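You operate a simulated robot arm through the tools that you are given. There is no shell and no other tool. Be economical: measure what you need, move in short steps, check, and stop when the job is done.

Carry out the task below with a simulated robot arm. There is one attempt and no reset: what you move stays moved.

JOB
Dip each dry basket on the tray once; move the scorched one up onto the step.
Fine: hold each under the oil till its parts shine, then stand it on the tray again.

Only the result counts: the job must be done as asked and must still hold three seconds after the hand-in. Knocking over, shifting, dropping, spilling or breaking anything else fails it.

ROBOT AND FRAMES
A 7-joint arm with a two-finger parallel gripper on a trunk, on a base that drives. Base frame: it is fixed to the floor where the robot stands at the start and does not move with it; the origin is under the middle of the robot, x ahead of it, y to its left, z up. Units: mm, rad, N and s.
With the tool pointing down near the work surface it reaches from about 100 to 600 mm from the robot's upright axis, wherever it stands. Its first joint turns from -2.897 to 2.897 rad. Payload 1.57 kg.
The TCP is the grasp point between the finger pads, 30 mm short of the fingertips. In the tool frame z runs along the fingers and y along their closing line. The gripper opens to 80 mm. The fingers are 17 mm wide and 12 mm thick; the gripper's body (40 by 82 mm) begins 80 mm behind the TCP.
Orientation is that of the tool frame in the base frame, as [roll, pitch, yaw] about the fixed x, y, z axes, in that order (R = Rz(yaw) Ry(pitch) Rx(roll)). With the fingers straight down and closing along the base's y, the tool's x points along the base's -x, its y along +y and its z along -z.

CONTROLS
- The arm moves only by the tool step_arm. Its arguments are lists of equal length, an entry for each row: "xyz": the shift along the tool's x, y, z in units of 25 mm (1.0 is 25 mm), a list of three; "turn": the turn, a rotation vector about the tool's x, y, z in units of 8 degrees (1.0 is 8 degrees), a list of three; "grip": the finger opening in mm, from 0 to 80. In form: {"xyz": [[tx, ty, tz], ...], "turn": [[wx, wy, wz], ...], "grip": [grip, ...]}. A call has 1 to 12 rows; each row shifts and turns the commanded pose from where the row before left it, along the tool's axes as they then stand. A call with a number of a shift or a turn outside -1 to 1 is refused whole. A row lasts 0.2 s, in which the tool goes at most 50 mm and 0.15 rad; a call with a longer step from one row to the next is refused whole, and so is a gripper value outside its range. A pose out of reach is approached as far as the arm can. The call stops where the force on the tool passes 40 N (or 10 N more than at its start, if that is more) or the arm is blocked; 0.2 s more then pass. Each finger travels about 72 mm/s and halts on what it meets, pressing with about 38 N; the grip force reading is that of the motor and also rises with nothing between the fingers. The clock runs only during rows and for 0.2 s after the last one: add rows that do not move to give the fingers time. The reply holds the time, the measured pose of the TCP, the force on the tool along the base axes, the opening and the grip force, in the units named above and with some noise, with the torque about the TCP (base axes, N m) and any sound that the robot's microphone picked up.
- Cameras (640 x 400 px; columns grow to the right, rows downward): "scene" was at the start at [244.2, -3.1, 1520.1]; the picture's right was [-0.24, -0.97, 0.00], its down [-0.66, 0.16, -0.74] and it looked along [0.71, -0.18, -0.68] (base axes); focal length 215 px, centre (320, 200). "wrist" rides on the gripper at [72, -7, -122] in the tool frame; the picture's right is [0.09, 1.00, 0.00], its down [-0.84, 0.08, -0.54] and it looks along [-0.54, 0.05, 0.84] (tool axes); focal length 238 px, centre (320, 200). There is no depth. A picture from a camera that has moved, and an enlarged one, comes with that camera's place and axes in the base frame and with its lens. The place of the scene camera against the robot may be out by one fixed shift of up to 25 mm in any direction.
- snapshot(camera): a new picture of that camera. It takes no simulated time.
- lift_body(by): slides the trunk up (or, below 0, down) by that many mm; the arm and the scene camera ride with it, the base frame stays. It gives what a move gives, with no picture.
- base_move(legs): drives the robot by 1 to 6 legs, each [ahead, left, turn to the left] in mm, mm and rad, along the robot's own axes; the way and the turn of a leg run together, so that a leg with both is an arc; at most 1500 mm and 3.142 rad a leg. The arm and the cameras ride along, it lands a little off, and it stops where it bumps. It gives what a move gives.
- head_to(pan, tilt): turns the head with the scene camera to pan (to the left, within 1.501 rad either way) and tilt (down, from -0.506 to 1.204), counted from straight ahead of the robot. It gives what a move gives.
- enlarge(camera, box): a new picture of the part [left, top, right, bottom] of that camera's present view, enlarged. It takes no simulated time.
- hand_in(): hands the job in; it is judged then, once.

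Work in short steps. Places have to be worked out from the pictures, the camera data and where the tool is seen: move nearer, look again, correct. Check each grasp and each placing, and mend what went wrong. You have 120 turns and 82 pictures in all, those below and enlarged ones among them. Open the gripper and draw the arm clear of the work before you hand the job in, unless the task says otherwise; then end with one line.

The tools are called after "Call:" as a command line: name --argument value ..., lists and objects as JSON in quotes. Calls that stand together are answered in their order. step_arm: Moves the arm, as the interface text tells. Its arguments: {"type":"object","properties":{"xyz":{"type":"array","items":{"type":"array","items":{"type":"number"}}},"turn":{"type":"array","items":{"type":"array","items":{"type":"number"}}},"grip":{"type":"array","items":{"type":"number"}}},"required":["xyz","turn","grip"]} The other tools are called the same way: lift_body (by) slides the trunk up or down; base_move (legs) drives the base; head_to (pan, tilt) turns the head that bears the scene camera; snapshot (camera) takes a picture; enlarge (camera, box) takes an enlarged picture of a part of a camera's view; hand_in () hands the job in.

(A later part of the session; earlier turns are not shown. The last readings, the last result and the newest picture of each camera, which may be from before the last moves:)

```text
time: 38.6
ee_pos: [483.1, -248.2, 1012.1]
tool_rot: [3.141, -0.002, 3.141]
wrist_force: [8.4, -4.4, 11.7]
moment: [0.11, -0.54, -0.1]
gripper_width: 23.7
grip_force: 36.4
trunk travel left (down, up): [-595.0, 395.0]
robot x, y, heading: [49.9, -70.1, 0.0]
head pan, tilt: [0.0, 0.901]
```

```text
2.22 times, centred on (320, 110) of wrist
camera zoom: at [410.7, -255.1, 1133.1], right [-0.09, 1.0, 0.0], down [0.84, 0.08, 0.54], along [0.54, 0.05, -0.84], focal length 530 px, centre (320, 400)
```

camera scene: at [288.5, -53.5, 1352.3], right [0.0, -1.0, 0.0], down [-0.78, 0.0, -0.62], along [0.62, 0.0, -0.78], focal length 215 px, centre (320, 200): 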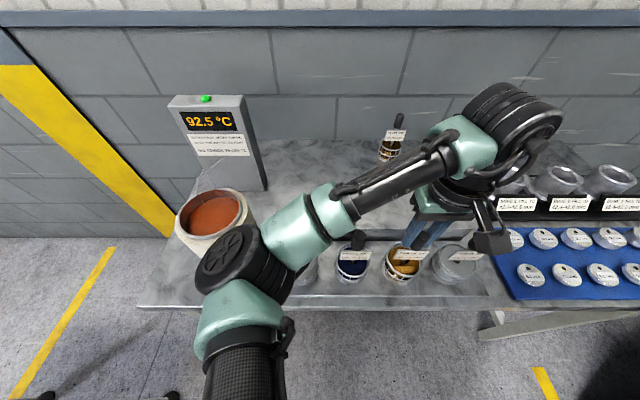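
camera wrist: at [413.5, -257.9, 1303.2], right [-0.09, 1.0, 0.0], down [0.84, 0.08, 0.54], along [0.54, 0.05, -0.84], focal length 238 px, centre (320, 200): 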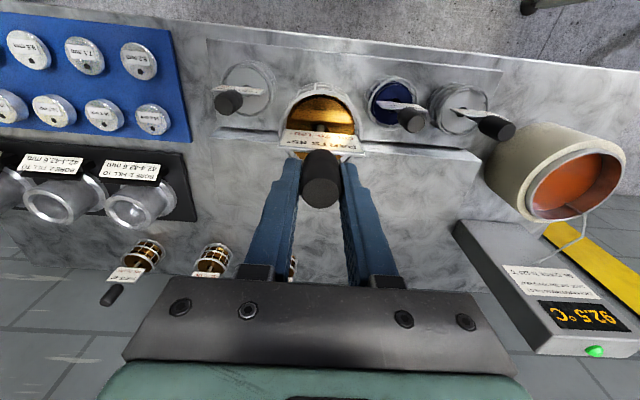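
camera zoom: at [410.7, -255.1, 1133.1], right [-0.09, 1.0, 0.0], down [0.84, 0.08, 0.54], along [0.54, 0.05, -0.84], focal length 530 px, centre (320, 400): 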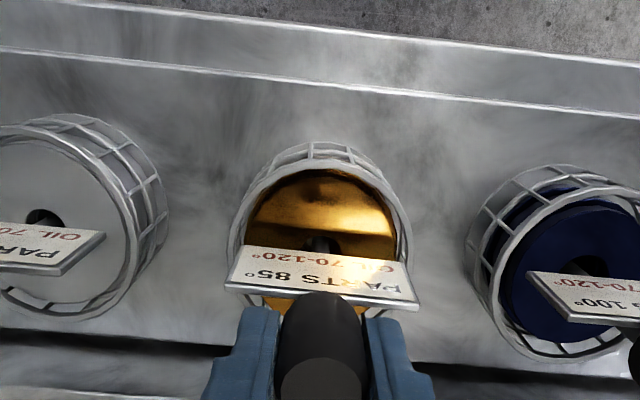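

The basket stands upright at its original spot with the handle top at its former height. I open and raise away.

Call:
step_arm --xyz '[[0, 0, 0], [0, 0, 0], [0, 0, 0], [0, 0, 0], [0, 0, -0.5], [0, 0, -0.8], [0, 0, -0.8], [0, 0, -0.8], [0, 0, -0.8], [0, 0, 0]]' --turn '[[0, 0, 0], [0, 0, 0], [0, 0, 0], [0, 0, 0], [0, 0, 0], [0, 0, 0], [0, 0, 0], [0, 0, 0], [0, 0, 0], [0, 0, 0]]' --grip '[40, 80, 80, 80, 80, 80, 80, 80, 80, 80]'

Call:
snapshot --camera "wrist"

```text
time: 40.8
ee_pos: [481.2, -249.4, 1105.9]
tool_rot: [-3.141, 0.0, 3.141]
wrist_force: [0.5, 0.2, -0.5]
moment: [0.01, -0.03, 0.01]
gripper_width: 80.0
grip_force: 0.0
trunk travel left (down, up): [-595.0, 395.0]
robot x, y, heading: [53.4, -70.2, -0.001]
head pan, tilt: [0.0, 0.901]
```

```text
43 pictures are left
camera wrist: at [409.2, -255.6, 1226.6], right [-0.09, 1.0, 0.0], down [0.84, 0.08, 0.54], along [0.54, 0.05, -0.84], focal length 238 px, centre (320, 200)
```

wrist: 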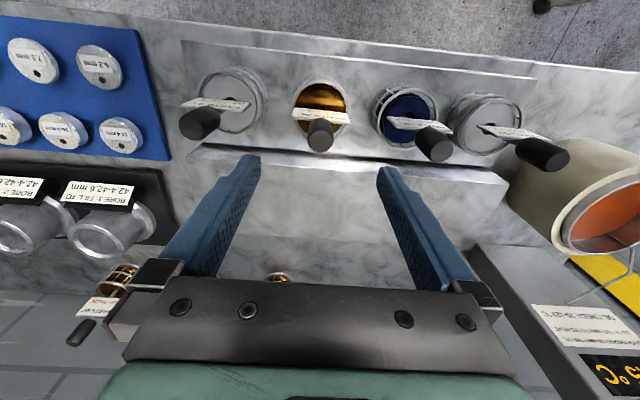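

The third basket stands golden on the tray. Next is the fourth (85°): I move over to y≈-367 and look.

Call:
step_arm --xyz '[[0, -0.7, 0], [0, -0.8, 0], [0, -0.8, 0], [0, -0.8, 0], [0, -0.8, 0], [0, -0.8, 0], [0, 0, 0.8], [0, 0, 0.8], [0, 0, 0.8], [0, 0, 0]]' --turn '[[0, 0, 0], [0, 0, 0], [0, 0, 0], [0, 0, 0], [0, 0, 0], [0, 0, 0], [0, 0, 0], [0, 0, 0], [0, 0, 0], [0, 0, 0]]' --grip '[80, 80, 80, 80, 80, 80, 80, 80, 80, 80]'

Call:
enlarge --camera "wrist" --box '[220, 60, 420, 185]'

```text
time: 43.0
ee_pos: [483.9, -365.5, 1045.4]
tool_rot: [-3.141, 0.0, -3.14]
wrist_force: [-0.3, 0.5, 0.1]
moment: [-0.04, 0.01, 0.01]
gripper_width: 80.0
grip_force: 0.1
trunk travel left (down, up): [-595.0, 395.0]
robot x, y, heading: [46.0, -73.6, -0.002]
head pan, tilt: [0.0, 0.901]
```

```text
3.20 times, centred on (320, 122) of wrist
camera zoom: at [411.2, -372.3, 1166.6], right [-0.09, 1.0, 0.0], down [0.84, 0.08, 0.54], along [0.54, 0.05, -0.84], focal length 763 px, centre (320, 448)
```

zoom: 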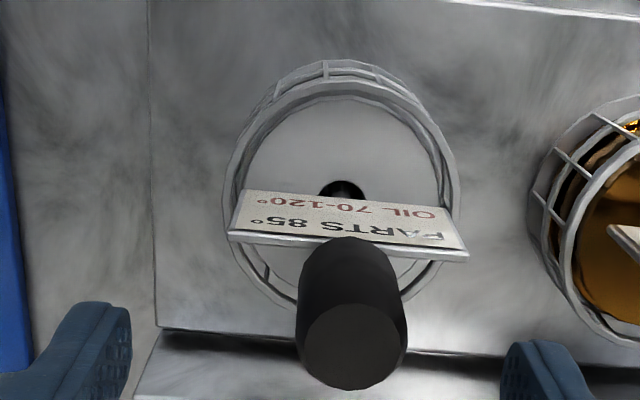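

The handle is at (483, -358). I centre, descend to 1008 and close.

Call:
step_arm --xyz '[[0.04, 0.28, 0], [0, 0, 0.4], [0, 0, 0.4], [0, 0, 0.4], [0, 0, 0.3], [0, 0, 0], [0, 0, 0], [0, 0, 0], [0, 0, 0], [0, 0, 0]]' --turn '[[0, 0, 0], [0, 0, 0], [0, 0, 0], [0, 0, 0], [0, 0, 0], [0, 0, 0], [0, 0, 0], [0, 0, 0], [0, 0, 0], [0, 0, 0]]' --grip '[80, 80, 80, 80, 80, 80, 40, 20, 10, 10]'

Call:
enlarge --camera "wrist" --box '[220, 80, 420, 205]'

```text
time: 45.2
ee_pos: [481.7, -360.3, 1007.9]
tool_rot: [3.141, 0.002, -3.141]
wrist_force: [-0.3, -1.5, 0.3]
moment: [-0.55, -0.19, -0.01]
gripper_width: 61.9
grip_force: 38.2
trunk travel left (down, up): [-595.0, 395.0]
robot x, y, heading: [49.9, -71.9, 0.002]
head pan, tilt: [0.0, 0.901]
```

```text
3.20 times, centred on (320, 142) of wrist
camera zoom: at [409.8, -366.0, 1129.0], right [-0.09, 1.0, 0.0], down [0.84, 0.08, 0.54], along [0.54, 0.05, -0.84], focal length 763 px, centre (320, 384)
```

zoom: 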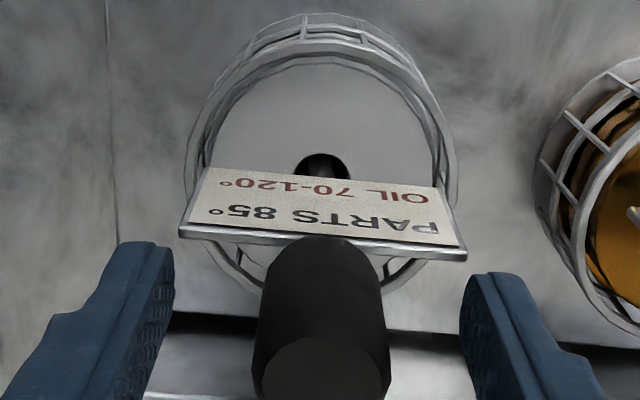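

The opening stalled at 61.9 mm: the tips are pinching the label plate's ends. I open, rise 8 mm with a slight +x shift, and re-close.

Call:
step_arm --xyz '[[0, 0, 0], [0, 0, 0], [-0.12, 0.02, -0.32], [0, 0, 0], [0, 0, 0], [0, 0, 0], [0, 0, 0], [0, 0, 0]]' --turn '[[0, 0, 0], [0, 0, 0], [0, 0, 0], [0, 0, 0], [0, 0, 0], [0, 0, 0], [0, 0, 0], [0, 0, 0]]' --grip '[80, 80, 80, 80, 40, 20, 10, 10]'

Call:
enlarge --camera "wrist" --box '[220, 80, 420, 205]'

```text
time: 47.0
ee_pos: [485.6, -359.6, 1015.6]
tool_rot: [-3.14, 0.001, 3.14]
wrist_force: [2.4, -6.6, 1.3]
moment: [-0.39, -0.02, 0.03]
gripper_width: 24.0
grip_force: 35.8
trunk travel left (down, up): [-595.0, 395.0]
robot x, y, heading: [47.9, -69.5, 0.005]
head pan, tilt: [0.0, 0.901]
```

```text
3.20 times, centred on (320, 142) of wrist
camera zoom: at [413.3, -365.5, 1136.9], right [-0.09, 1.0, 0.0], down [0.84, 0.08, 0.54], along [0.54, 0.05, -0.84], focal length 763 px, centre (320, 384)
```

zoom: 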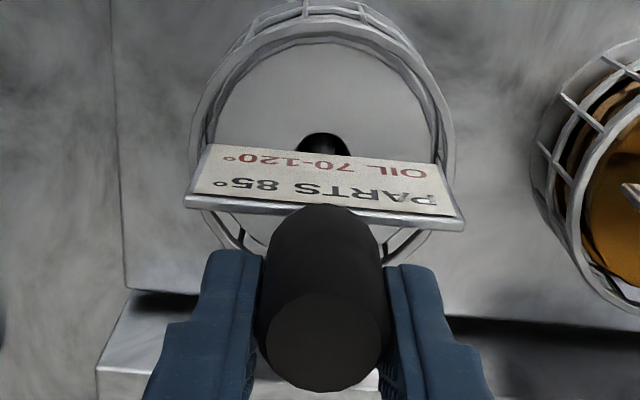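

Gripped properly at 24 mm. I lift to the carry height (~1182).

Call:
step_arm --xyz '[[0, 0, -0.3], [0, 0, -0.6], [0, 0, -0.6], [0, 0, -0.6], [0, 0, -0.6], [0, 0, -0.6], [0, 0, -0.6], [0, 0, -0.6], [0, 0, -0.6], [0, 0, -0.6], [0, 0, -0.6], [0, 0, -0.5]]' --turn '[[0, 0, 0], [0, 0, 0], [0, 0, 0], [0, 0, 0], [0, 0, 0], [0, 0, 0], [0, 0, 0], [0, 0, 0], [0, 0, 0], [0, 0, 0], [0, 0, 0], [0, 0, 0]]' --grip '[10, 10, 10, 10, 10, 10, 10, 10, 10, 10, 10, 10]'

Call:
snapshot --camera "wrist"

```text
time: 49.6
ee_pos: [484.9, -358.5, 1185.5]
tool_rot: [3.141, -0.001, 3.141]
wrist_force: [0.4, -0.2, -18.3]
moment: [-0.19, -0.1, -0.01]
gripper_width: 23.4
grip_force: 35.9
trunk travel left (down, up): [-595.0, 395.0]
robot x, y, heading: [51.8, -68.4, -0.003]
head pan, tilt: [0.0, 0.901]
```

```text
39 pictures are left
camera wrist: at [412.9, -365.0, 1306.8], right [-0.09, 1.0, 0.0], down [0.84, 0.08, 0.54], along [0.54, 0.05, -0.84], focal length 238 px, centre (320, 200)
```

wrist: 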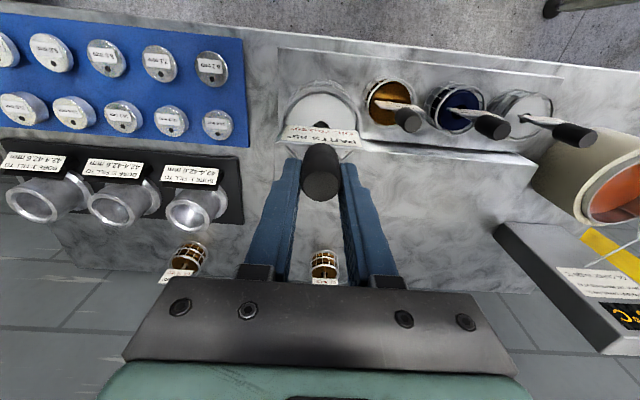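

Securely held with the base above the other handles. I carry it to the pot in two calls.

Call:
step_arm --xyz '[[0, 0.45, 0], [0, 0.88, 0], [0, 0.88, 0], [0, 0.88, 0], [0, 0.88, 0], [0, 0.88, 0], [0, 0.88, 0], [0, 0.88, 0], [0, 0.88, 0], [0, 0.88, 0], [0, 0.88, 0], [0, 0.88, 0]]' --turn '[[0, 0, 0], [0, 0, 0], [0, 0, 0], [0, 0, 0], [0, 0, 0], [0, 0, 0], [0, 0, 0], [0, 0, 0], [0, 0, 0], [0, 0, 0], [0, 0, 0], [0, 0, 0]]' --grip '[10, 10, 10, 10, 10, 10, 10, 10, 10, 10, 10, 10]'

Call:
step_arm --xyz '[[-0.29, 0.9, 0], [-0.29, 0.9, 0], [-0.29, 0.9, 0], [-0.29, 0.9, 0], [-0.29, 0.9, 0], [-0.29, 0.9, 0], [-0.29, 0.9, 0], [-0.29, 0.9, 0], [-0.29, 0.9, 0], [-0.29, 0.9, 0], [-0.26, 0.8, 0], [0, 0.4, 0]]' --turn '[[0, 0, 0], [0, 0, 0], [0, 0, 0], [0, 0, 0], [0, 0, 0], [0, 0, 0], [0, 0, 0], [0, 0, 0], [0, 0, 0], [0, 0, 0], [0, 0, 0], [0, 0, 0]]' --grip '[10, 10, 10, 10, 10, 10, 10, 10, 10, 10, 10, 10]'

Call:
enlarge --camera "wrist" --box '[240, 30, 400, 160]'

```text
time: 52.2
ee_pos: [487.0, -104.8, 1187.7]
tool_rot: [-3.139, -0.003, 3.142]
wrist_force: [0.9, -0.4, -18.5]
moment: [0.12, -0.14, -0.02]
gripper_width: 23.9
grip_force: 35.8
trunk travel left (down, up): [-595.0, 395.0]
robot x, y, heading: [51.2, -74.3, 0.001]
head pan, tilt: [0.0, 0.901]
```

```text
time: 54.8
ee_pos: [566.2, 149.6, 1184.7]
tool_rot: [-3.139, -0.002, 3.14]
wrist_force: [-0.3, 0.4, -17.7]
moment: [-0.15, -0.14, 0.03]
gripper_width: 24.1
grip_force: 36.1
trunk travel left (down, up): [-595.0, 395.0]
robot x, y, heading: [46.9, -67.7, -0.004]
head pan, tilt: [0.0, 0.901]
```

```text
3.08 times, centred on (320, 95) of wrist
camera zoom: at [494.5, 143.7, 1307.0], right [-0.09, 1.0, 0.0], down [0.84, 0.08, 0.54], along [0.54, 0.05, -0.84], focal length 733 px, centre (320, 523)
```

zoom: 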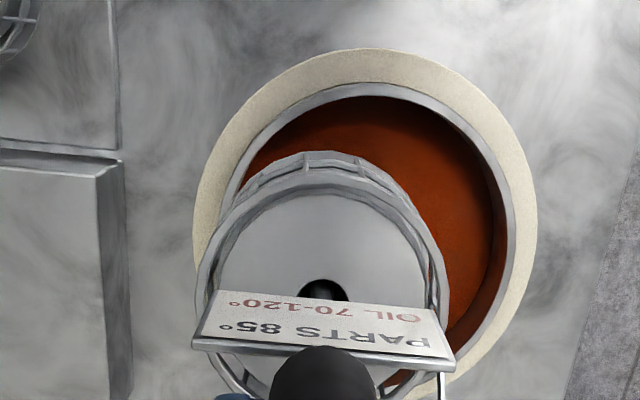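

I shift 18 mm left to the pot centre and lower into the oil (TCP ≈1030).

Call:
step_arm --xyz '[[0.06, 0.4, 0], [0.06, 0.34, 0], [0, 0, 0.5], [0, 0, 0.65], [0, 0, 0.65], [0, 0, 0.65], [0, 0, 0.65], [0, 0, 0.65], [0, 0, 0.65], [0, 0, 0.65], [0, 0, 0.6], [0, 0, 0]]' --turn '[[0, 0, 0], [0, 0, 0], [0, 0, 0], [0, 0, 0], [0, 0, 0], [0, 0, 0], [0, 0, 0], [0, 0, 0], [0, 0, 0], [0, 0, 0], [0, 0, 0], [0, 0, 0]]' --grip '[10, 10, 10, 10, 10, 10, 10, 10, 10, 10, 10, 10]'

Call:
enlarge --camera "wrist" --box '[200, 0, 440, 180]'

```text
time: 57.4
ee_pos: [560.0, 168.0, 1044.1]
tool_rot: [-3.139, -0.003, -3.141]
wrist_force: [0.7, -0.1, -18.8]
moment: [0.23, -0.14, -0.02]
gripper_width: 23.8
grip_force: 35.7
trunk travel left (down, up): [-595.0, 395.0]
robot x, y, heading: [48.3, -70.4, 0.001]
head pan, tilt: [0.0, 0.901]
```

```text
2.22 times, centred on (320, 90) of wrist
camera zoom: at [489.4, 162.3, 1165.2], right [-0.09, 1.0, 0.0], down [0.84, 0.08, 0.54], along [0.54, 0.05, -0.84], focal length 530 px, centre (320, 444)
```

zoom: 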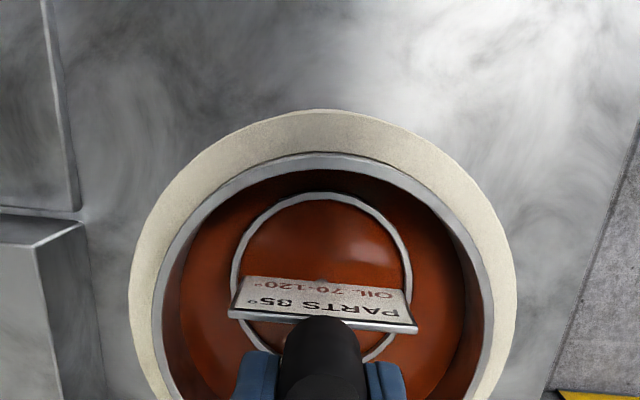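

Only the basket rim still shows. I lower 15 mm more and hold for about five seconds.

Call:
step_arm --xyz '[[-0.1, 0, 0.3], [0, 0, 0.3], [0, 0, 0], [0, 0, 0], [0, 0, 0], [0, 0, 0], [0, 0, 0], [0, 0, 0], [0, 0, 0], [0, 0, 0], [0, 0, 0], [0, 0, 0]]' --turn '[[0, 0, 0], [0, 0, 0], [0, 0, 0], [0, 0, 0], [0, 0, 0], [0, 0, 0], [0, 0, 0], [0, 0, 0], [0, 0, 0], [0, 0, 0], [0, 0, 0], [0, 0, 0]]' --grip '[10, 10, 10, 10, 10, 10, 10, 10, 10, 10, 10, 10]'

Call:
step_arm --xyz '[[0, 0, 0], [0, 0, 0], [0, 0, 0], [0, 0, 0], [0, 0, 0], [0, 0, 0], [0, 0, 0], [0, 0, 0], [0, 0, 0], [0, 0, 0], [0, 0, 0], [0, 0, 0]]' --turn '[[0, 0, 0], [0, 0, 0], [0, 0, 0], [0, 0, 0], [0, 0, 0], [0, 0, 0], [0, 0, 0], [0, 0, 0], [0, 0, 0], [0, 0, 0], [0, 0, 0], [0, 0, 0]]' --grip '[10, 10, 10, 10, 10, 10, 10, 10, 10, 10, 10, 10]'

Call:
snapshot --camera "wrist"

Call:
snapshot --camera "scene"

```text
time: 60.0
ee_pos: [562.9, 166.6, 1029.5]
tool_rot: [-3.138, -0.002, -3.141]
wrist_force: [-0.2, 0.0, -17.5]
moment: [-0.12, -0.1, -0.01]
gripper_width: 23.6
grip_force: 35.5
trunk travel left (down, up): [-595.0, 395.0]
robot x, y, heading: [52.9, -68.2, -0.002]
head pan, tilt: [0.0, 0.901]
```

```text
time: 62.6
ee_pos: [563.1, 167.3, 1030.0]
tool_rot: [-3.14, -0.002, -3.141]
wrist_force: [-0.2, 1.0, -18.5]
moment: [0.14, -0.14, -0.04]
gripper_width: 23.5
grip_force: 36.2
trunk travel left (down, up): [-595.0, 395.0]
robot x, y, heading: [51.6, -70.2, 0.003]
head pan, tilt: [0.0, 0.901]
```

```text
36 pictures are left
camera wrist: at [492.1, 161.6, 1150.9], right [-0.09, 1.0, 0.0], down [0.84, 0.08, 0.54], along [0.54, 0.05, -0.84], focal length 238 px, centre (320, 200)
```

wrist: 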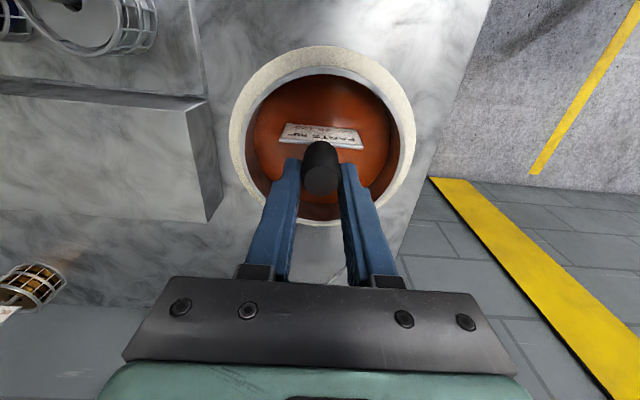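

```text
35 pictures are left
camera scene: at [289.9, -52.3, 1352.2], right [0.0, -1.0, 0.0], down [-0.78, 0.0, -0.62], along [0.62, 0.0, -0.78], focal length 215 px, centre (320, 200)
```

scene: 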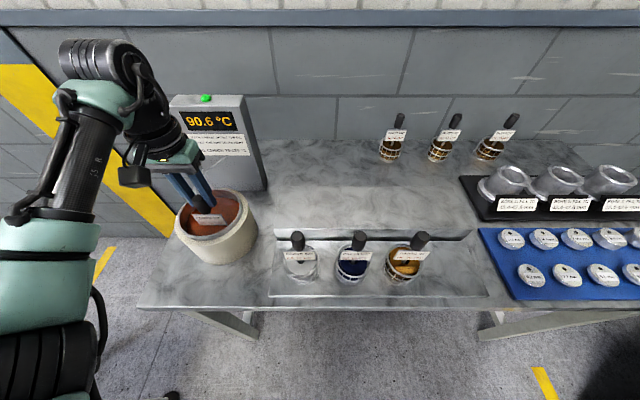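

The oil reads 90.6 °C, so the dip registered once. I raise it out.

Call:
step_arm --xyz '[[0, 0, -0.3], [0, 0, -0.6], [0, 0, -0.6], [0, 0, -0.6], [0, 0, -0.6], [0, 0, -0.6], [0, 0, -0.6], [0, 0, -0.6], [0, 0, -0.6], [0, 0, -0.6], [0, 0, -0.5], [0, 0, 0]]' --turn '[[0, 0, 0], [0, 0, 0], [0, 0, 0], [0, 0, 0], [0, 0, 0], [0, 0, 0], [0, 0, 0], [0, 0, 0], [0, 0, 0], [0, 0, 0], [0, 0, 0], [0, 0, 0]]' --grip '[10, 10, 10, 10, 10, 10, 10, 10, 10, 10, 10, 10]'

Call:
snapshot --camera "scene"

```text
time: 65.2
ee_pos: [564.8, 169.4, 1183.6]
tool_rot: [-3.14, -0.002, 3.141]
wrist_force: [1.3, 0.1, -18.2]
moment: [-0.11, -0.13, 0.03]
gripper_width: 23.5
grip_force: 35.8
trunk travel left (down, up): [-595.0, 395.0]
robot x, y, heading: [45.1, -73.5, -0.001]
head pan, tilt: [0.0, 0.901]
```

```text
34 pictures are left
camera scene: at [290.1, -52.2, 1352.1], right [0.0, -1.0, 0.0], down [-0.78, 0.0, -0.62], along [0.62, 0.0, -0.78], focal length 215 px, centre (320, 200)
```

scene: 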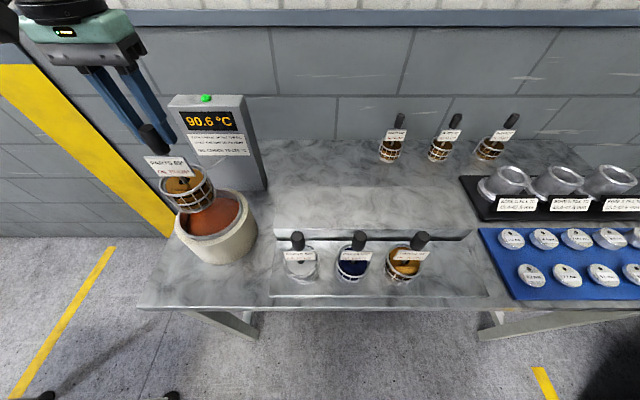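

Golden and shiny. I carry it back to the fourth spot (484, -359).

Call:
step_arm --xyz '[[0.15, -0.5, 0], [0.3, -0.9, 0], [0.3, -0.9, 0], [0.3, -0.9, 0], [0.3, -0.9, 0], [0.3, -0.9, 0], [0.3, -0.9, 0], [0.3, -0.9, 0], [0.3, -0.9, 0], [0.3, -0.9, 0], [0.3, -0.9, 0], [0.1, -0.9, 0]]' --turn '[[0, 0, 0], [0, 0, 0], [0, 0, 0], [0, 0, 0], [0, 0, 0], [0, 0, 0], [0, 0, 0], [0, 0, 0], [0, 0, 0], [0, 0, 0], [0, 0, 0], [0, 0, 0]]' --grip '[10, 10, 10, 10, 10, 10, 10, 10, 10, 10, 10, 10]'

Call:
step_arm --xyz '[[0, -0.9, 0], [0, -0.9, 0], [0, -0.9, 0], [0, -0.9, 0], [0, -0.9, 0], [0, -0.9, 0], [0, -0.9, 0], [0, -0.9, 0], [0, -0.9, 0], [0, -0.9, 0], [0, -0.8, 0], [0, -0.3, 0]]' --turn '[[0, 0, 0], [0, 0, 0], [0, 0, 0], [0, 0, 0], [0, 0, 0], [0, 0, 0], [0, 0, 0], [0, 0, 0], [0, 0, 0], [0, 0, 0], [0, 0, 0], [0, 0, 0]]' --grip '[10, 10, 10, 10, 10, 10, 10, 10, 10, 10, 10, 10]'

Call:
snapshot --camera "wrist"

```text
time: 67.8
ee_pos: [483.3, -93.5, 1183.8]
tool_rot: [3.139, -0.002, 3.141]
wrist_force: [-0.8, -0.9, -18.0]
moment: [-0.11, -0.07, 0.01]
gripper_width: 23.5
grip_force: 35.7
trunk travel left (down, up): [-595.0, 395.0]
robot x, y, heading: [49.3, -69.5, -0.004]
head pan, tilt: [0.0, 0.901]
```

```text
time: 70.4
ee_pos: [482.6, -344.5, 1183.6]
tool_rot: [3.14, -0.002, -3.141]
wrist_force: [-0.2, -0.9, -18.2]
moment: [-0.13, -0.16, 0.04]
gripper_width: 23.5
grip_force: 35.4
trunk travel left (down, up): [-595.0, 395.0]
robot x, y, heading: [50.2, -68.8, 0.0]
head pan, tilt: [0.0, 0.901]
```

```text
33 pictures are left
camera wrist: at [411.3, -351.4, 1305.5], right [-0.09, 1.0, 0.0], down [0.84, 0.08, 0.54], along [0.54, 0.05, -0.84], focal length 238 px, centre (320, 200)
```

wrist: 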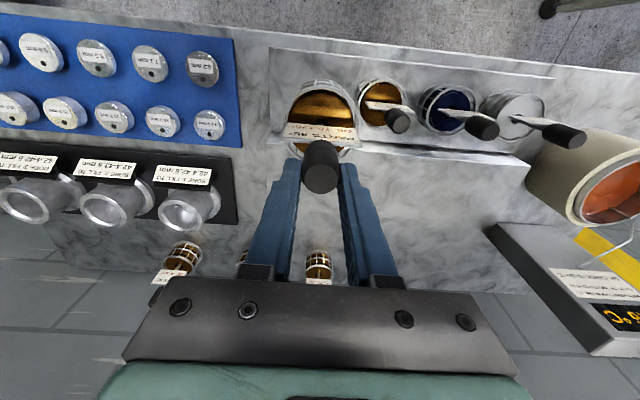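

I correct 14 mm to the right and descend to ~1026.

Call:
step_arm --xyz '[[-0.06, -0.56, 0], [0, 0, 0.5], [0, 0, 0.65], [0, 0, 0.65], [0, 0, 0.65], [0, 0, 0.65], [0, 0, 0.65], [0, 0, 0.65], [0, 0, 0.65], [0, 0, 0.65], [0, 0, 0.6], [0, 0, 0]]' --turn '[[0, 0, 0], [0, 0, 0], [0, 0, 0], [0, 0, 0], [0, 0, 0], [0, 0, 0], [0, 0, 0], [0, 0, 0], [0, 0, 0], [0, 0, 0], [0, 0, 0], [0, 0, 0]]' --grip '[10, 10, 10, 10, 10, 10, 10, 10, 10, 10, 10, 10]'

Call:
step_arm --xyz '[[0, 0, 0.12], [0, 0, 0]]' --turn '[[0, 0, 0], [0, 0, 0]]' --grip '[10, 10]'

Call:
enlarge --camera "wrist" --box '[200, 20, 440, 200]'

```text
time: 73.0
ee_pos: [484.0, -357.9, 1028.0]
tool_rot: [3.141, -0.001, -3.141]
wrist_force: [1.0, -0.8, -17.1]
moment: [-0.11, -0.14, -0.01]
gripper_width: 23.4
grip_force: 35.8
trunk travel left (down, up): [-595.0, 395.0]
robot x, y, heading: [47.0, -68.6, 0.001]
head pan, tilt: [0.0, 0.901]
```

```text
time: 73.6
ee_pos: [483.3, -358.0, 1026.8]
tool_rot: [-3.14, 0.003, 3.141]
wrist_force: [3.6, 1.4, 4.6]
moment: [0.6, 0.3, -0.06]
gripper_width: 23.6
grip_force: 35.0
trunk travel left (down, up): [-595.0, 395.0]
robot x, y, heading: [47.7, -71.1, 0.004]
head pan, tilt: [0.0, 0.901]
```

```text
2.22 times, centred on (320, 110) of wrist
camera zoom: at [411.1, -363.6, 1148.8], right [-0.09, 1.0, 0.0], down [0.84, 0.08, 0.54], along [0.54, 0.05, -0.84], focal length 530 px, centre (320, 400)
```

zoom: 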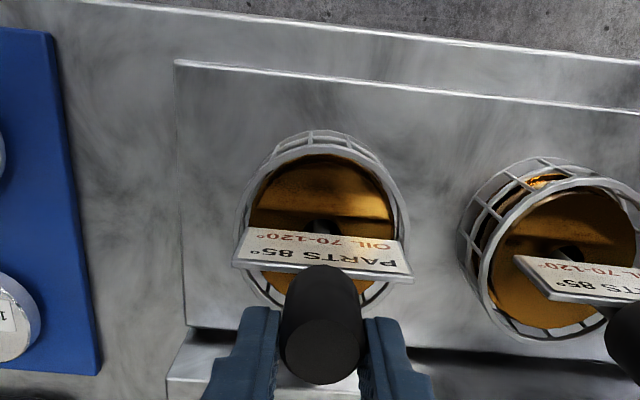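

It's touching the tray at its original spot with the handle top near 1010, having slid a bit in the grip. I release and rise.

Call:
step_arm --xyz '[[0, 0, 0], [0, 0, 0], [0, 0, 0], [0, 0, 0], [0, 0, -0.5], [0, 0, -0.8], [0, 0, -0.8], [0, 0, -0.8], [0, 0, 0]]' --turn '[[0, 0, 0], [0, 0, 0], [0, 0, 0], [0, 0, 0], [0, 0, 0], [0, 0, 0], [0, 0, 0], [0, 0, 0], [0, 0, 0]]' --grip '[40, 80, 80, 80, 80, 80, 80, 80, 80]'

Call:
snapshot --camera "wrist"

```text
time: 75.6
ee_pos: [482.4, -360.8, 1097.0]
tool_rot: [3.14, -0.001, 3.141]
wrist_force: [-0.3, -0.1, 0.0]
moment: [0.03, -0.01, 0.01]
gripper_width: 79.9
grip_force: 0.0
trunk travel left (down, up): [-595.0, 395.0]
robot x, y, heading: [47.0, -69.3, 0.003]
head pan, tilt: [0.0, 0.901]
```

```text
31 pictures are left
camera wrist: at [411.0, -366.4, 1219.1], right [-0.09, 1.0, 0.0], down [0.84, 0.08, 0.54], along [0.54, 0.05, -0.84], focal length 238 px, centre (320, 200)
```

wrist: 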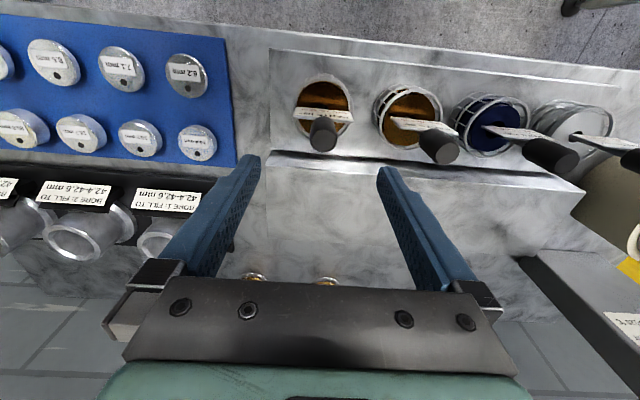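

The fourth basket is standing and shiny. Next is the 90° basket near (483, -30): I travel above the handles and look.

Call:
step_arm --xyz '[[0, 0.9, 0], [0, 0.95, 0], [0, 0.95, 0], [0, 0.95, 0], [0, 0.95, 0], [0, 0.95, 0], [0, 0.95, 0], [0, 0.95, 0], [0, 0.95, 0], [0, 0.95, 0], [0, 0.95, 0], [0, 0.95, 0]]' --turn '[[0, 0, 0], [0, 0, 0], [0, 0, 0], [0, 0, 0], [0, 0, 0], [0, 0, 0], [0, 0, 0], [0, 0, 0], [0, 0, 0], [0, 0, 0], [0, 0, 0], [0, 0, 0]]' --grip '[80, 80, 80, 80, 80, 80, 80, 80, 80, 80, 80, 80]'

Call:
step_arm --xyz '[[0, 0.95, 0], [0, 0.9, 0], [0, 0, 0.8], [0, 0, 0.8], [0, 0, 0.4], [0, 0, 0]]' --turn '[[0, 0, 0], [0, 0, 0], [0, 0, 0], [0, 0, 0], [0, 0, 0], [0, 0, 0]]' --grip '[80, 80, 80, 80, 80, 80]'

Call:
snapshot --camera "wrist"

Call:
snapshot --camera "scene"

```text
time: 78.2
ee_pos: [483.0, -72.2, 1096.4]
tool_rot: [3.141, 0.001, 3.139]
wrist_force: [-0.3, 0.9, 0.0]
moment: [-0.05, 0.01, 0.01]
gripper_width: 80.1
grip_force: 0.0
trunk travel left (down, up): [-595.0, 395.0]
robot x, y, heading: [49.0, -69.4, 0.0]
head pan, tilt: [0.0, 0.901]
```

```text
time: 79.6
ee_pos: [484.3, -28.3, 1046.8]
tool_rot: [3.141, -0.001, 3.141]
wrist_force: [0.7, 0.4, -1.2]
moment: [-0.02, -0.01, 0.04]
gripper_width: 79.9
grip_force: 0.1
trunk travel left (down, up): [-595.0, 395.0]
robot x, y, heading: [48.7, -67.8, 0.005]
head pan, tilt: [0.0, 0.901]
```

```text
30 pictures are left
camera wrist: at [411.6, -34.8, 1169.0], right [-0.09, 1.0, 0.0], down [0.84, 0.08, 0.54], along [0.54, 0.05, -0.84], focal length 238 px, centre (320, 200)
```

wrist: 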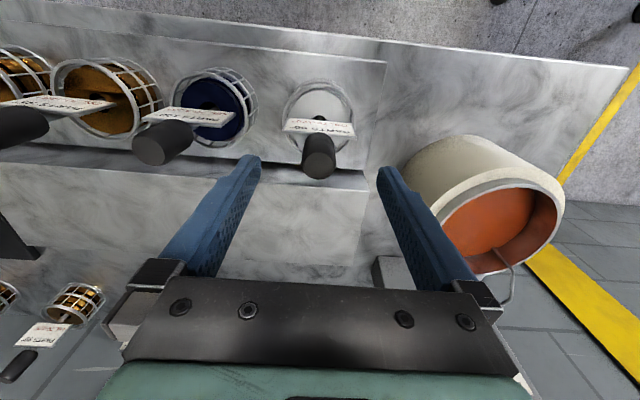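

```text
29 pictures are left
camera scene: at [288.3, -53.1, 1352.6], right [0.0, -1.0, 0.0], down [-0.78, 0.0, -0.62], along [0.62, 0.0, -0.78], focal length 215 px, centre (320, 200)
```

scene: 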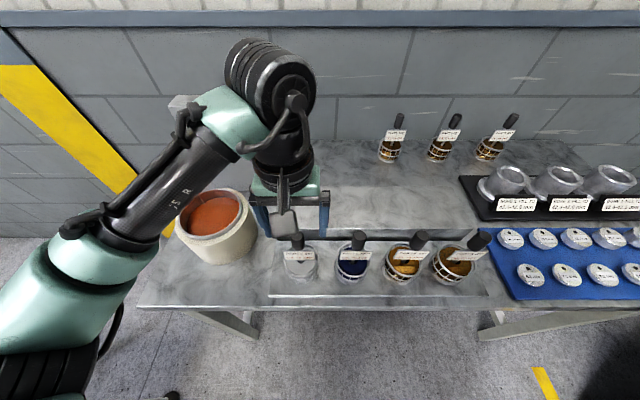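

The handle is at (483, -29). I descend to 1012 and close.

Call:
step_arm --xyz '[[-0.02, -0.02, 0.4], [0, 0, 0.4], [0, 0, 0.4], [0, 0, 0.19], [0, 0, 0], [0, 0, 0], [0, 0, 0], [0, 0, 0], [0, 0, 0]]' --turn '[[0, 0, 0], [0, 0, 0], [0, 0, 0], [0, 0, 0], [0, 0, 0], [0, 0, 0], [0, 0, 0], [0, 0, 0], [0, 0, 0]]' --grip '[80, 80, 80, 80, 80, 40, 20, 10, 10]'

```text
time: 81.6
ee_pos: [482.3, -29.7, 1011.8]
tool_rot: [3.141, 0.001, 3.14]
wrist_force: [-0.2, -6.7, -0.6]
moment: [-0.2, -0.13, -0.03]
gripper_width: 23.9
grip_force: 35.7
trunk travel left (down, up): [-595.0, 395.0]
robot x, y, heading: [47.0, -69.2, -0.003]
head pan, tilt: [0.0, 0.901]
```

Gripped at 23.9 mm. I lift 170 mm at a moderate pace.

Call:
step_arm --xyz '[[0, 0, -0.2], [0, 0, -0.5], [0, 0, -0.65], [0, 0, -0.65], [0, 0, -0.65], [0, 0, -0.65], [0, 0, -0.65], [0, 0, -0.65], [0, 0, -0.65], [0, 0, -0.65], [0, 0, -0.65], [0, 0, -0.3]]' --turn '[[0, 0, 0], [0, 0, 0], [0, 0, 0], [0, 0, 0], [0, 0, 0], [0, 0, 0], [0, 0, 0], [0, 0, 0], [0, 0, 0], [0, 0, 0], [0, 0, 0], [0, 0, 0]]' --grip '[10, 10, 10, 10, 10, 10, 10, 10, 10, 10, 10, 10]'

Call:
snapshot --camera "wrist"

```text
time: 84.2
ee_pos: [484.3, -28.7, 1183.9]
tool_rot: [-3.141, -0.001, 3.141]
wrist_force: [-0.2, 0.1, -17.6]
moment: [-0.09, -0.05, 0.01]
gripper_width: 23.8
grip_force: 35.8
trunk travel left (down, up): [-595.0, 395.0]
robot x, y, heading: [46.2, -66.0, 0.0]
head pan, tilt: [0.0, 0.901]
```

```text
28 pictures are left
camera wrist: at [412.1, -36.4, 1305.5], right [-0.09, 1.0, 0.0], down [0.84, 0.08, 0.54], along [0.54, 0.05, -0.84], focal length 238 px, centre (320, 200)
```

wrist: 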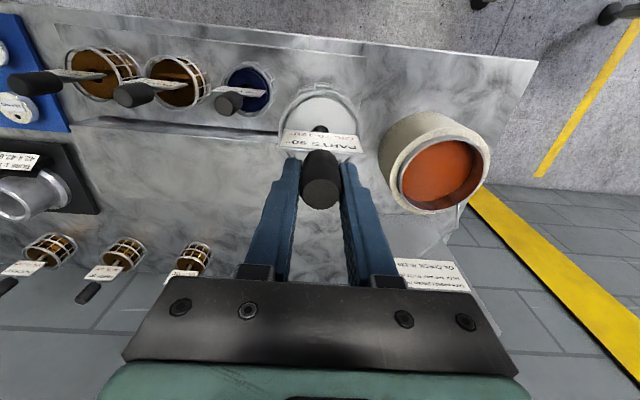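

I carry it over the pot to (564, 168).

Call:
step_arm --xyz '[[-0.15, 0.38, 0], [-0.32, 0.78, 0], [-0.32, 0.78, 0], [-0.32, 0.78, 0], [-0.32, 0.78, 0], [-0.32, 0.78, 0], [-0.32, 0.78, 0], [-0.32, 0.78, 0], [-0.32, 0.78, 0], [-0.32, 0.78, 0], [-0.16, 0.48, 0], [0, 0, 0]]' --turn '[[0, 0, 0], [0, 0, 0], [0, 0, 0], [0, 0, 0], [0, 0, 0], [0, 0, 0], [0, 0, 0], [0, 0, 0], [0, 0, 0], [0, 0, 0], [0, 0, 0], [0, 0, 0]]' --grip '[10, 10, 10, 10, 10, 10, 10, 10, 10, 10, 10, 10]'

Call:
enlarge --camera "wrist" --box '[240, 30, 400, 160]'

```text
time: 86.8
ee_pos: [566.5, 171.2, 1184.8]
tool_rot: [-3.14, -0.002, 3.139]
wrist_force: [0.3, -0.1, -18.0]
moment: [0.08, -0.07, -0.02]
gripper_width: 23.7
grip_force: 35.8
trunk travel left (down, up): [-595.0, 395.0]
robot x, y, heading: [49.6, -70.4, 0.003]
head pan, tilt: [0.0, 0.901]
```

```text
3.08 times, centred on (320, 95) of wrist
camera zoom: at [494.6, 165.0, 1305.8], right [-0.09, 1.0, 0.0], down [0.84, 0.08, 0.54], along [0.54, 0.05, -0.84], focal length 733 px, centre (320, 523)
```

zoom: 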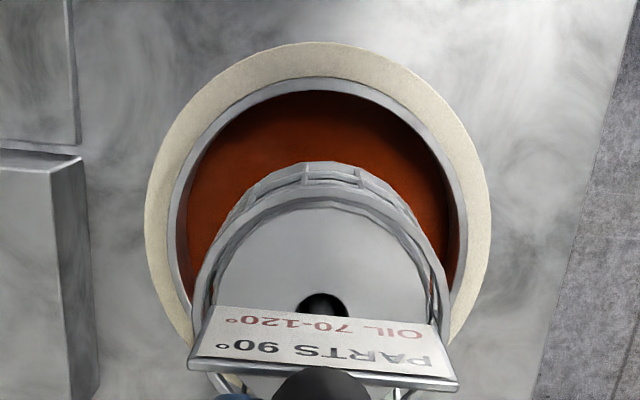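

I lower it to ~1027 and hold.

Call:
step_arm --xyz '[[0.1, -0.08, 0.3], [0, 0, 0.6], [0, 0, 0.6], [0, 0, 0.6], [0, 0, 0.6], [0, 0, 0.6], [0, 0, 0.6], [0, 0, 0.6], [0, 0, 0.6], [0, 0, 0.6], [0, 0, 0.5], [0, 0, 0.1]]' --turn '[[0, 0, 0], [0, 0, 0], [0, 0, 0], [0, 0, 0], [0, 0, 0], [0, 0, 0], [0, 0, 0], [0, 0, 0], [0, 0, 0], [0, 0, 0], [0, 0, 0], [0, 0, 0]]' --grip '[10, 10, 10, 10, 10, 10, 10, 10, 10, 10, 10, 10]'

Call:
enlarge --camera "wrist" --box '[200, 0, 440, 180]'

Call:
step_arm --xyz '[[0, 0, 0], [0, 0, 0], [0, 0, 0], [0, 0, 0], [0, 0, 0], [0, 0, 0], [0, 0, 0], [0, 0, 0], [0, 0, 0], [0, 0, 0], [0, 0, 0], [0, 0, 0]]' --turn '[[0, 0, 0], [0, 0, 0], [0, 0, 0], [0, 0, 0], [0, 0, 0], [0, 0, 0], [0, 0, 0], [0, 0, 0], [0, 0, 0], [0, 0, 0], [0, 0, 0], [0, 0, 0]]' --grip '[10, 10, 10, 10, 10, 10, 10, 10, 10, 10, 10, 10]'

Call:
step_arm --xyz '[[0, 0, 0], [0, 0, 0], [0, 0, 0], [0, 0, 0], [0, 0, 0], [0, 0, 0], [0, 0, 0], [0, 0, 0], [0, 0, 0], [0, 0, 0]]' --turn '[[0, 0, 0], [0, 0, 0], [0, 0, 0], [0, 0, 0], [0, 0, 0], [0, 0, 0], [0, 0, 0], [0, 0, 0], [0, 0, 0], [0, 0, 0]]' --grip '[10, 10, 10, 10, 10, 10, 10, 10, 10, 10]'

Call:
snapshot --camera "scene"

```text
time: 89.4
ee_pos: [561.8, 167.0, 1025.5]
tool_rot: [-3.141, -0.001, -3.141]
wrist_force: [0.8, -1.3, -18.2]
moment: [-0.13, -0.09, 0.03]
gripper_width: 23.8
grip_force: 35.7
trunk travel left (down, up): [-595.0, 395.0]
robot x, y, heading: [49.2, -70.9, 0.006]
head pan, tilt: [0.0, 0.901]
```

```text
2.22 times, centred on (320, 90) of wrist
camera zoom: at [490.9, 160.9, 1145.5], right [-0.09, 1.0, 0.0], down [0.84, 0.08, 0.54], along [0.54, 0.05, -0.84], focal length 530 px, centre (320, 444)
```

zoom: 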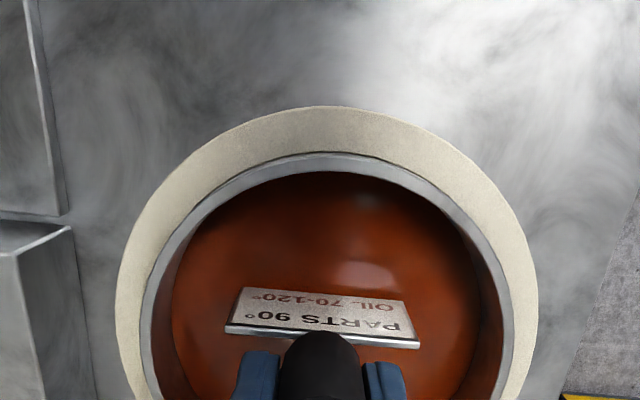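

```text
time: 92.0
ee_pos: [562.4, 167.4, 1023.6]
tool_rot: [-3.139, -0.003, 3.14]
wrist_force: [0.2, -0.4, -18.2]
moment: [0.17, -0.08, -0.02]
gripper_width: 23.5
grip_force: 36.2
trunk travel left (down, up): [-595.0, 395.0]
robot x, y, heading: [48.0, -67.2, -0.0]
head pan, tilt: [0.0, 0.901]
```

```text
time: 94.2
ee_pos: [561.4, 167.1, 1023.0]
tool_rot: [-3.14, -0.001, -3.141]
wrist_force: [-0.7, -0.4, -19.2]
moment: [0.11, -0.09, 0.02]
gripper_width: 23.8
grip_force: 35.6
trunk travel left (down, up): [-595.0, 395.0]
robot x, y, heading: [53.1, -68.9, -0.0]
head pan, tilt: [0.0, 0.901]
```

```text
25 pictures are left
camera scene: at [289.9, -52.3, 1352.2], right [0.0, -1.0, 0.0], down [-0.78, 0.0, -0.62], along [0.62, 0.0, -0.78], focal length 215 px, centre (320, 200)
```

scene: 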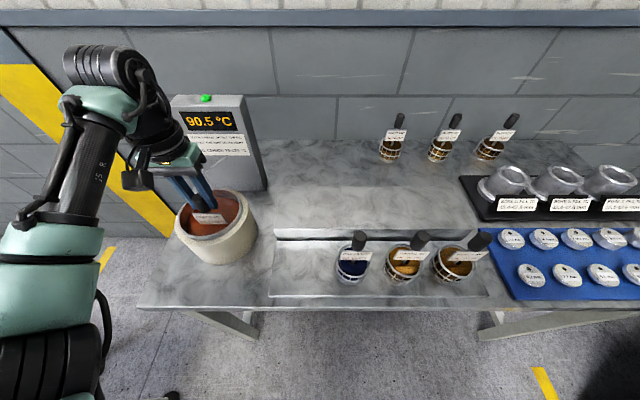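

90.5 °C, as expected (90.6 → 90.47). I raise it out.

Call:
step_arm --xyz '[[0, 0, -0.3], [0, 0, -0.6], [0, 0, -0.6], [0, 0, -0.6], [0, 0, -0.6], [0, 0, -0.6], [0, 0, -0.6], [0, 0, -0.6], [0, 0, -0.6], [0, 0, -0.6], [0, 0, -0.6], [0, 0, 0]]' --turn '[[0, 0, 0], [0, 0, 0], [0, 0, 0], [0, 0, 0], [0, 0, 0], [0, 0, 0], [0, 0, 0], [0, 0, 0], [0, 0, 0], [0, 0, 0], [0, 0, 0], [0, 0, 0]]' --grip '[10, 10, 10, 10, 10, 10, 10, 10, 10, 10, 10, 10]'

Call:
snapshot --camera "scene"

```text
time: 96.8
ee_pos: [561.0, 166.5, 1182.1]
tool_rot: [-3.14, -0.001, -3.141]
wrist_force: [0.6, -0.2, -18.4]
moment: [-0.19, -0.06, 0.0]
gripper_width: 23.4
grip_force: 35.4
trunk travel left (down, up): [-595.0, 395.0]
robot x, y, heading: [50.7, -68.9, 0.002]
head pan, tilt: [0.0, 0.901]
```

```text
24 pictures are left
camera scene: at [290.1, -52.2, 1352.1], right [0.0, -1.0, 0.0], down [-0.78, 0.0, -0.62], along [0.62, 0.0, -0.78], focal length 215 px, centre (320, 200)
```

scene: 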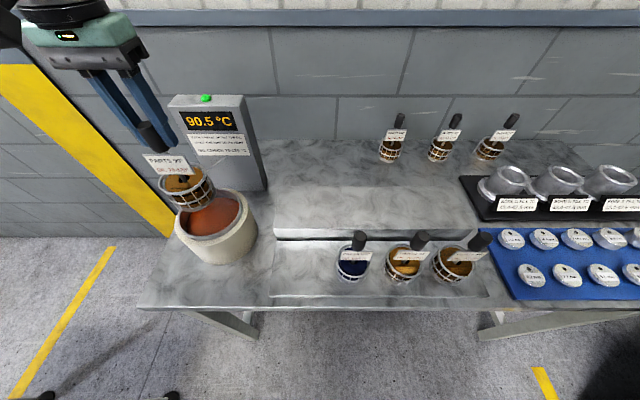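

Golden. I carry it back to (483, -29) and lower toward the tray.

Call:
step_arm --xyz '[[0.15, -0.38, 0], [0.32, -0.8, 0], [0.32, -0.8, 0], [0.32, -0.8, 0], [0.32, -0.8, 0], [0.32, -0.8, 0], [0.32, -0.8, 0], [0.32, -0.8, 0], [0.32, -0.8, 0], [0.32, -0.8, 0], [0.1, -0.24, 0], [0, 0, 0]]' --turn '[[0, 0, 0], [0, 0, 0], [0, 0, 0], [0, 0, 0], [0, 0, 0], [0, 0, 0], [0, 0, 0], [0, 0, 0], [0, 0, 0], [0, 0, 0], [0, 0, 0], [0, 0, 0]]' --grip '[10, 10, 10, 10, 10, 10, 10, 10, 10, 10, 10, 10]'

Call:
snapshot --camera "wrist"

```text
time: 99.4
ee_pos: [483.2, -29.4, 1183.2]
tool_rot: [-3.141, -0.002, -3.14]
wrist_force: [0.7, -0.3, -18.3]
moment: [0.19, -0.13, -0.01]
gripper_width: 23.7
grip_force: 35.9
trunk travel left (down, up): [-595.0, 395.0]
robot x, y, heading: [50.4, -68.5, -0.001]
head pan, tilt: [0.0, 0.901]
```

```text
23 pictures are left
camera wrist: at [411.6, -35.2, 1305.0], right [-0.09, 1.0, 0.0], down [0.84, 0.08, 0.54], along [0.54, 0.05, -0.84], focal length 238 px, centre (320, 200)
```

wrist: 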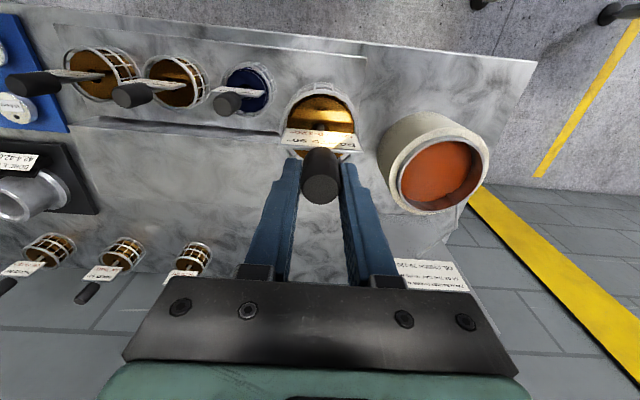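

I descend to ~1027, then check contact in small steps.

Call:
step_arm --xyz '[[0, 0, 0.4], [0, 0, 0.65], [0, 0, 0.65], [0, 0, 0.65], [0, 0, 0.65], [0, 0, 0.65], [0, 0, 0.65], [0, 0, 0.65], [0, 0, 0.65], [0, 0, 0.4], [0, 0, 0.2], [0, 0, 0]]' --turn '[[0, 0, 0], [0, 0, 0], [0, 0, 0], [0, 0, 0], [0, 0, 0], [0, 0, 0], [0, 0, 0], [0, 0, 0], [0, 0, 0], [0, 0, 0], [0, 0, 0], [0, 0, 0]]' --grip '[10, 10, 10, 10, 10, 10, 10, 10, 10, 10, 10, 10]'

Call:
step_arm --xyz '[[0, 0, 0.12], [0, 0, 0]]' --turn '[[0, 0, 0], [0, 0, 0]]' --grip '[10, 10]'

```text
time: 102.0
ee_pos: [484.0, -29.1, 1028.5]
tool_rot: [3.14, -0.002, 3.141]
wrist_force: [-0.3, 0.6, -17.8]
moment: [0.21, -0.09, 0.01]
gripper_width: 23.9
grip_force: 35.1
trunk travel left (down, up): [-595.0, 395.0]
robot x, y, heading: [49.1, -68.6, -0.0]
head pan, tilt: [0.0, 0.901]
```

```text
time: 102.6
ee_pos: [484.5, -28.7, 1025.0]
tool_rot: [3.14, -0.002, 3.14]
wrist_force: [-0.2, -0.1, -18.3]
moment: [-0.15, -0.07, 0.03]
gripper_width: 23.8
grip_force: 36.2
trunk travel left (down, up): [-595.0, 395.0]
robot x, y, heading: [49.6, -66.9, -0.002]
head pan, tilt: [0.0, 0.901]
```

No contact yet at 1025; I continue in 3 mm steps.

Call:
step_arm --xyz '[[0, 0, 0.12], [0, 0, 0]]' --turn '[[0, 0, 0], [0, 0, 0]]' --grip '[10, 10]'

Call:
step_arm --xyz '[[0, 0, 0.1], [0, 0, 0]]' --turn '[[0, 0, 0], [0, 0, 0]]' --grip '[10, 10]'

```text
time: 103.2
ee_pos: [483.0, -28.6, 1022.4]
tool_rot: [3.141, -0.001, 3.141]
wrist_force: [-0.2, -1.3, -18.3]
moment: [-0.16, -0.07, 0.03]
gripper_width: 23.5
grip_force: 36.1
trunk travel left (down, up): [-595.0, 395.0]
robot x, y, heading: [52.1, -68.1, 0.001]
head pan, tilt: [0.0, 0.901]
```

```text
time: 103.8
ee_pos: [483.1, -28.9, 1020.0]
tool_rot: [3.141, -0.003, -3.141]
wrist_force: [0.8, -0.6, -18.3]
moment: [-0.13, -0.07, 0.0]
gripper_width: 23.7
grip_force: 36.0
trunk travel left (down, up): [-595.0, 395.0]
robot x, y, heading: [47.2, -67.7, 0.003]
head pan, tilt: [0.0, 0.901]
```

Still hanging; continuing.

Call:
step_arm --xyz '[[0, 0, 0.08], [0, 0, 0]]' --turn '[[0, 0, 0], [0, 0, 0]]' --grip '[10, 10]'

Call:
step_arm --xyz '[[0, 0, 0.08], [0, 0, 0]]' --turn '[[0, 0, 0], [0, 0, 0]]' --grip '[10, 10]'

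```text
time: 104.4
ee_pos: [483.3, -28.6, 1020.9]
tool_rot: [-3.141, 0.005, 3.141]
wrist_force: [1.2, -1.3, 8.2]
moment: [0.17, 0.76, -0.06]
gripper_width: 23.6
grip_force: 35.6
trunk travel left (down, up): [-595.0, 395.0]
robot x, y, heading: [52.3, -68.9, 0.001]
head pan, tilt: [0.0, 0.901]
```

```text
time: 105.0
ee_pos: [483.9, -27.6, 1019.3]
tool_rot: [3.141, 0.01, -3.139]
wrist_force: [7.5, 1.7, 33.5]
moment: [-0.4, -0.02, -0.01]
gripper_width: 23.8
grip_force: 36.0
trunk travel left (down, up): [-595.0, 395.0]
robot x, y, heading: [50.2, -71.0, -0.003]
head pan, tilt: [0.0, 0.901]
```

Contact made. I ease up 2 mm, release, and rise.

Call:
step_arm --xyz '[[0, 0, -0.08], [0, 0, 0], [0, 0, 0], [0, 0, 0], [0, 0, 0], [0, 0, -0.5], [0, 0, -0.8], [0, 0, -0.8], [0, 0, -0.8], [0, 0, 0]]' --turn '[[0, 0, 0], [0, 0, 0], [0, 0, 0], [0, 0, 0], [0, 0, 0], [0, 0, 0], [0, 0, 0], [0, 0, 0], [0, 0, 0], [0, 0, 0]]' --grip '[10, 40, 80, 80, 80, 80, 80, 80, 80, 80]'

Call:
step_arm --xyz '[[0, -0.8, 0], [0, -0.9, 0], [0, -0.9, 0], [0, -0.9, 0], [0, -0.9, 0], [0, 0, 0.6], [0, 0, 0.8], [0, 0, 0]]' --turn '[[0, 0, 0], [0, 0, 0], [0, 0, 0], [0, 0, 0], [0, 0, 0], [0, 0, 0], [0, 0, 0], [0, 0, 0]]' --grip '[80, 80, 80, 80, 80, 80, 80, 80]'

Call:
snapshot --camera "wrist"

```text
time: 107.2
ee_pos: [485.2, -29.6, 1093.3]
tool_rot: [-3.141, 0.0, 3.141]
wrist_force: [0.2, -0.4, -0.8]
moment: [-0.01, -0.02, -0.01]
gripper_width: 79.8
grip_force: 0.0
trunk travel left (down, up): [-595.0, 395.0]
robot x, y, heading: [49.8, -66.4, -0.005]
head pan, tilt: [0.0, 0.901]
```

```text
time: 109.0
ee_pos: [481.4, -139.7, 1055.1]
tool_rot: [3.141, 0.0, 3.141]
wrist_force: [-0.1, -0.5, 0.4]
moment: [-0.01, 0.03, -0.02]
gripper_width: 80.1
grip_force: 0.1
trunk travel left (down, up): [-595.0, 395.0]
robot x, y, heading: [46.7, -66.2, -0.0]
head pan, tilt: [0.0, 0.901]
```

```text
22 pictures are left
camera wrist: at [410.4, -146.4, 1177.0], right [-0.09, 1.0, 0.0], down [0.84, 0.08, 0.54], along [0.54, 0.05, -0.84], focal length 238 px, centre (320, 200)
```

wrist: 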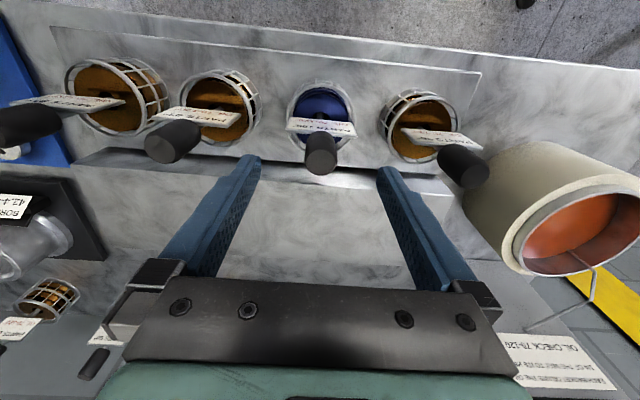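

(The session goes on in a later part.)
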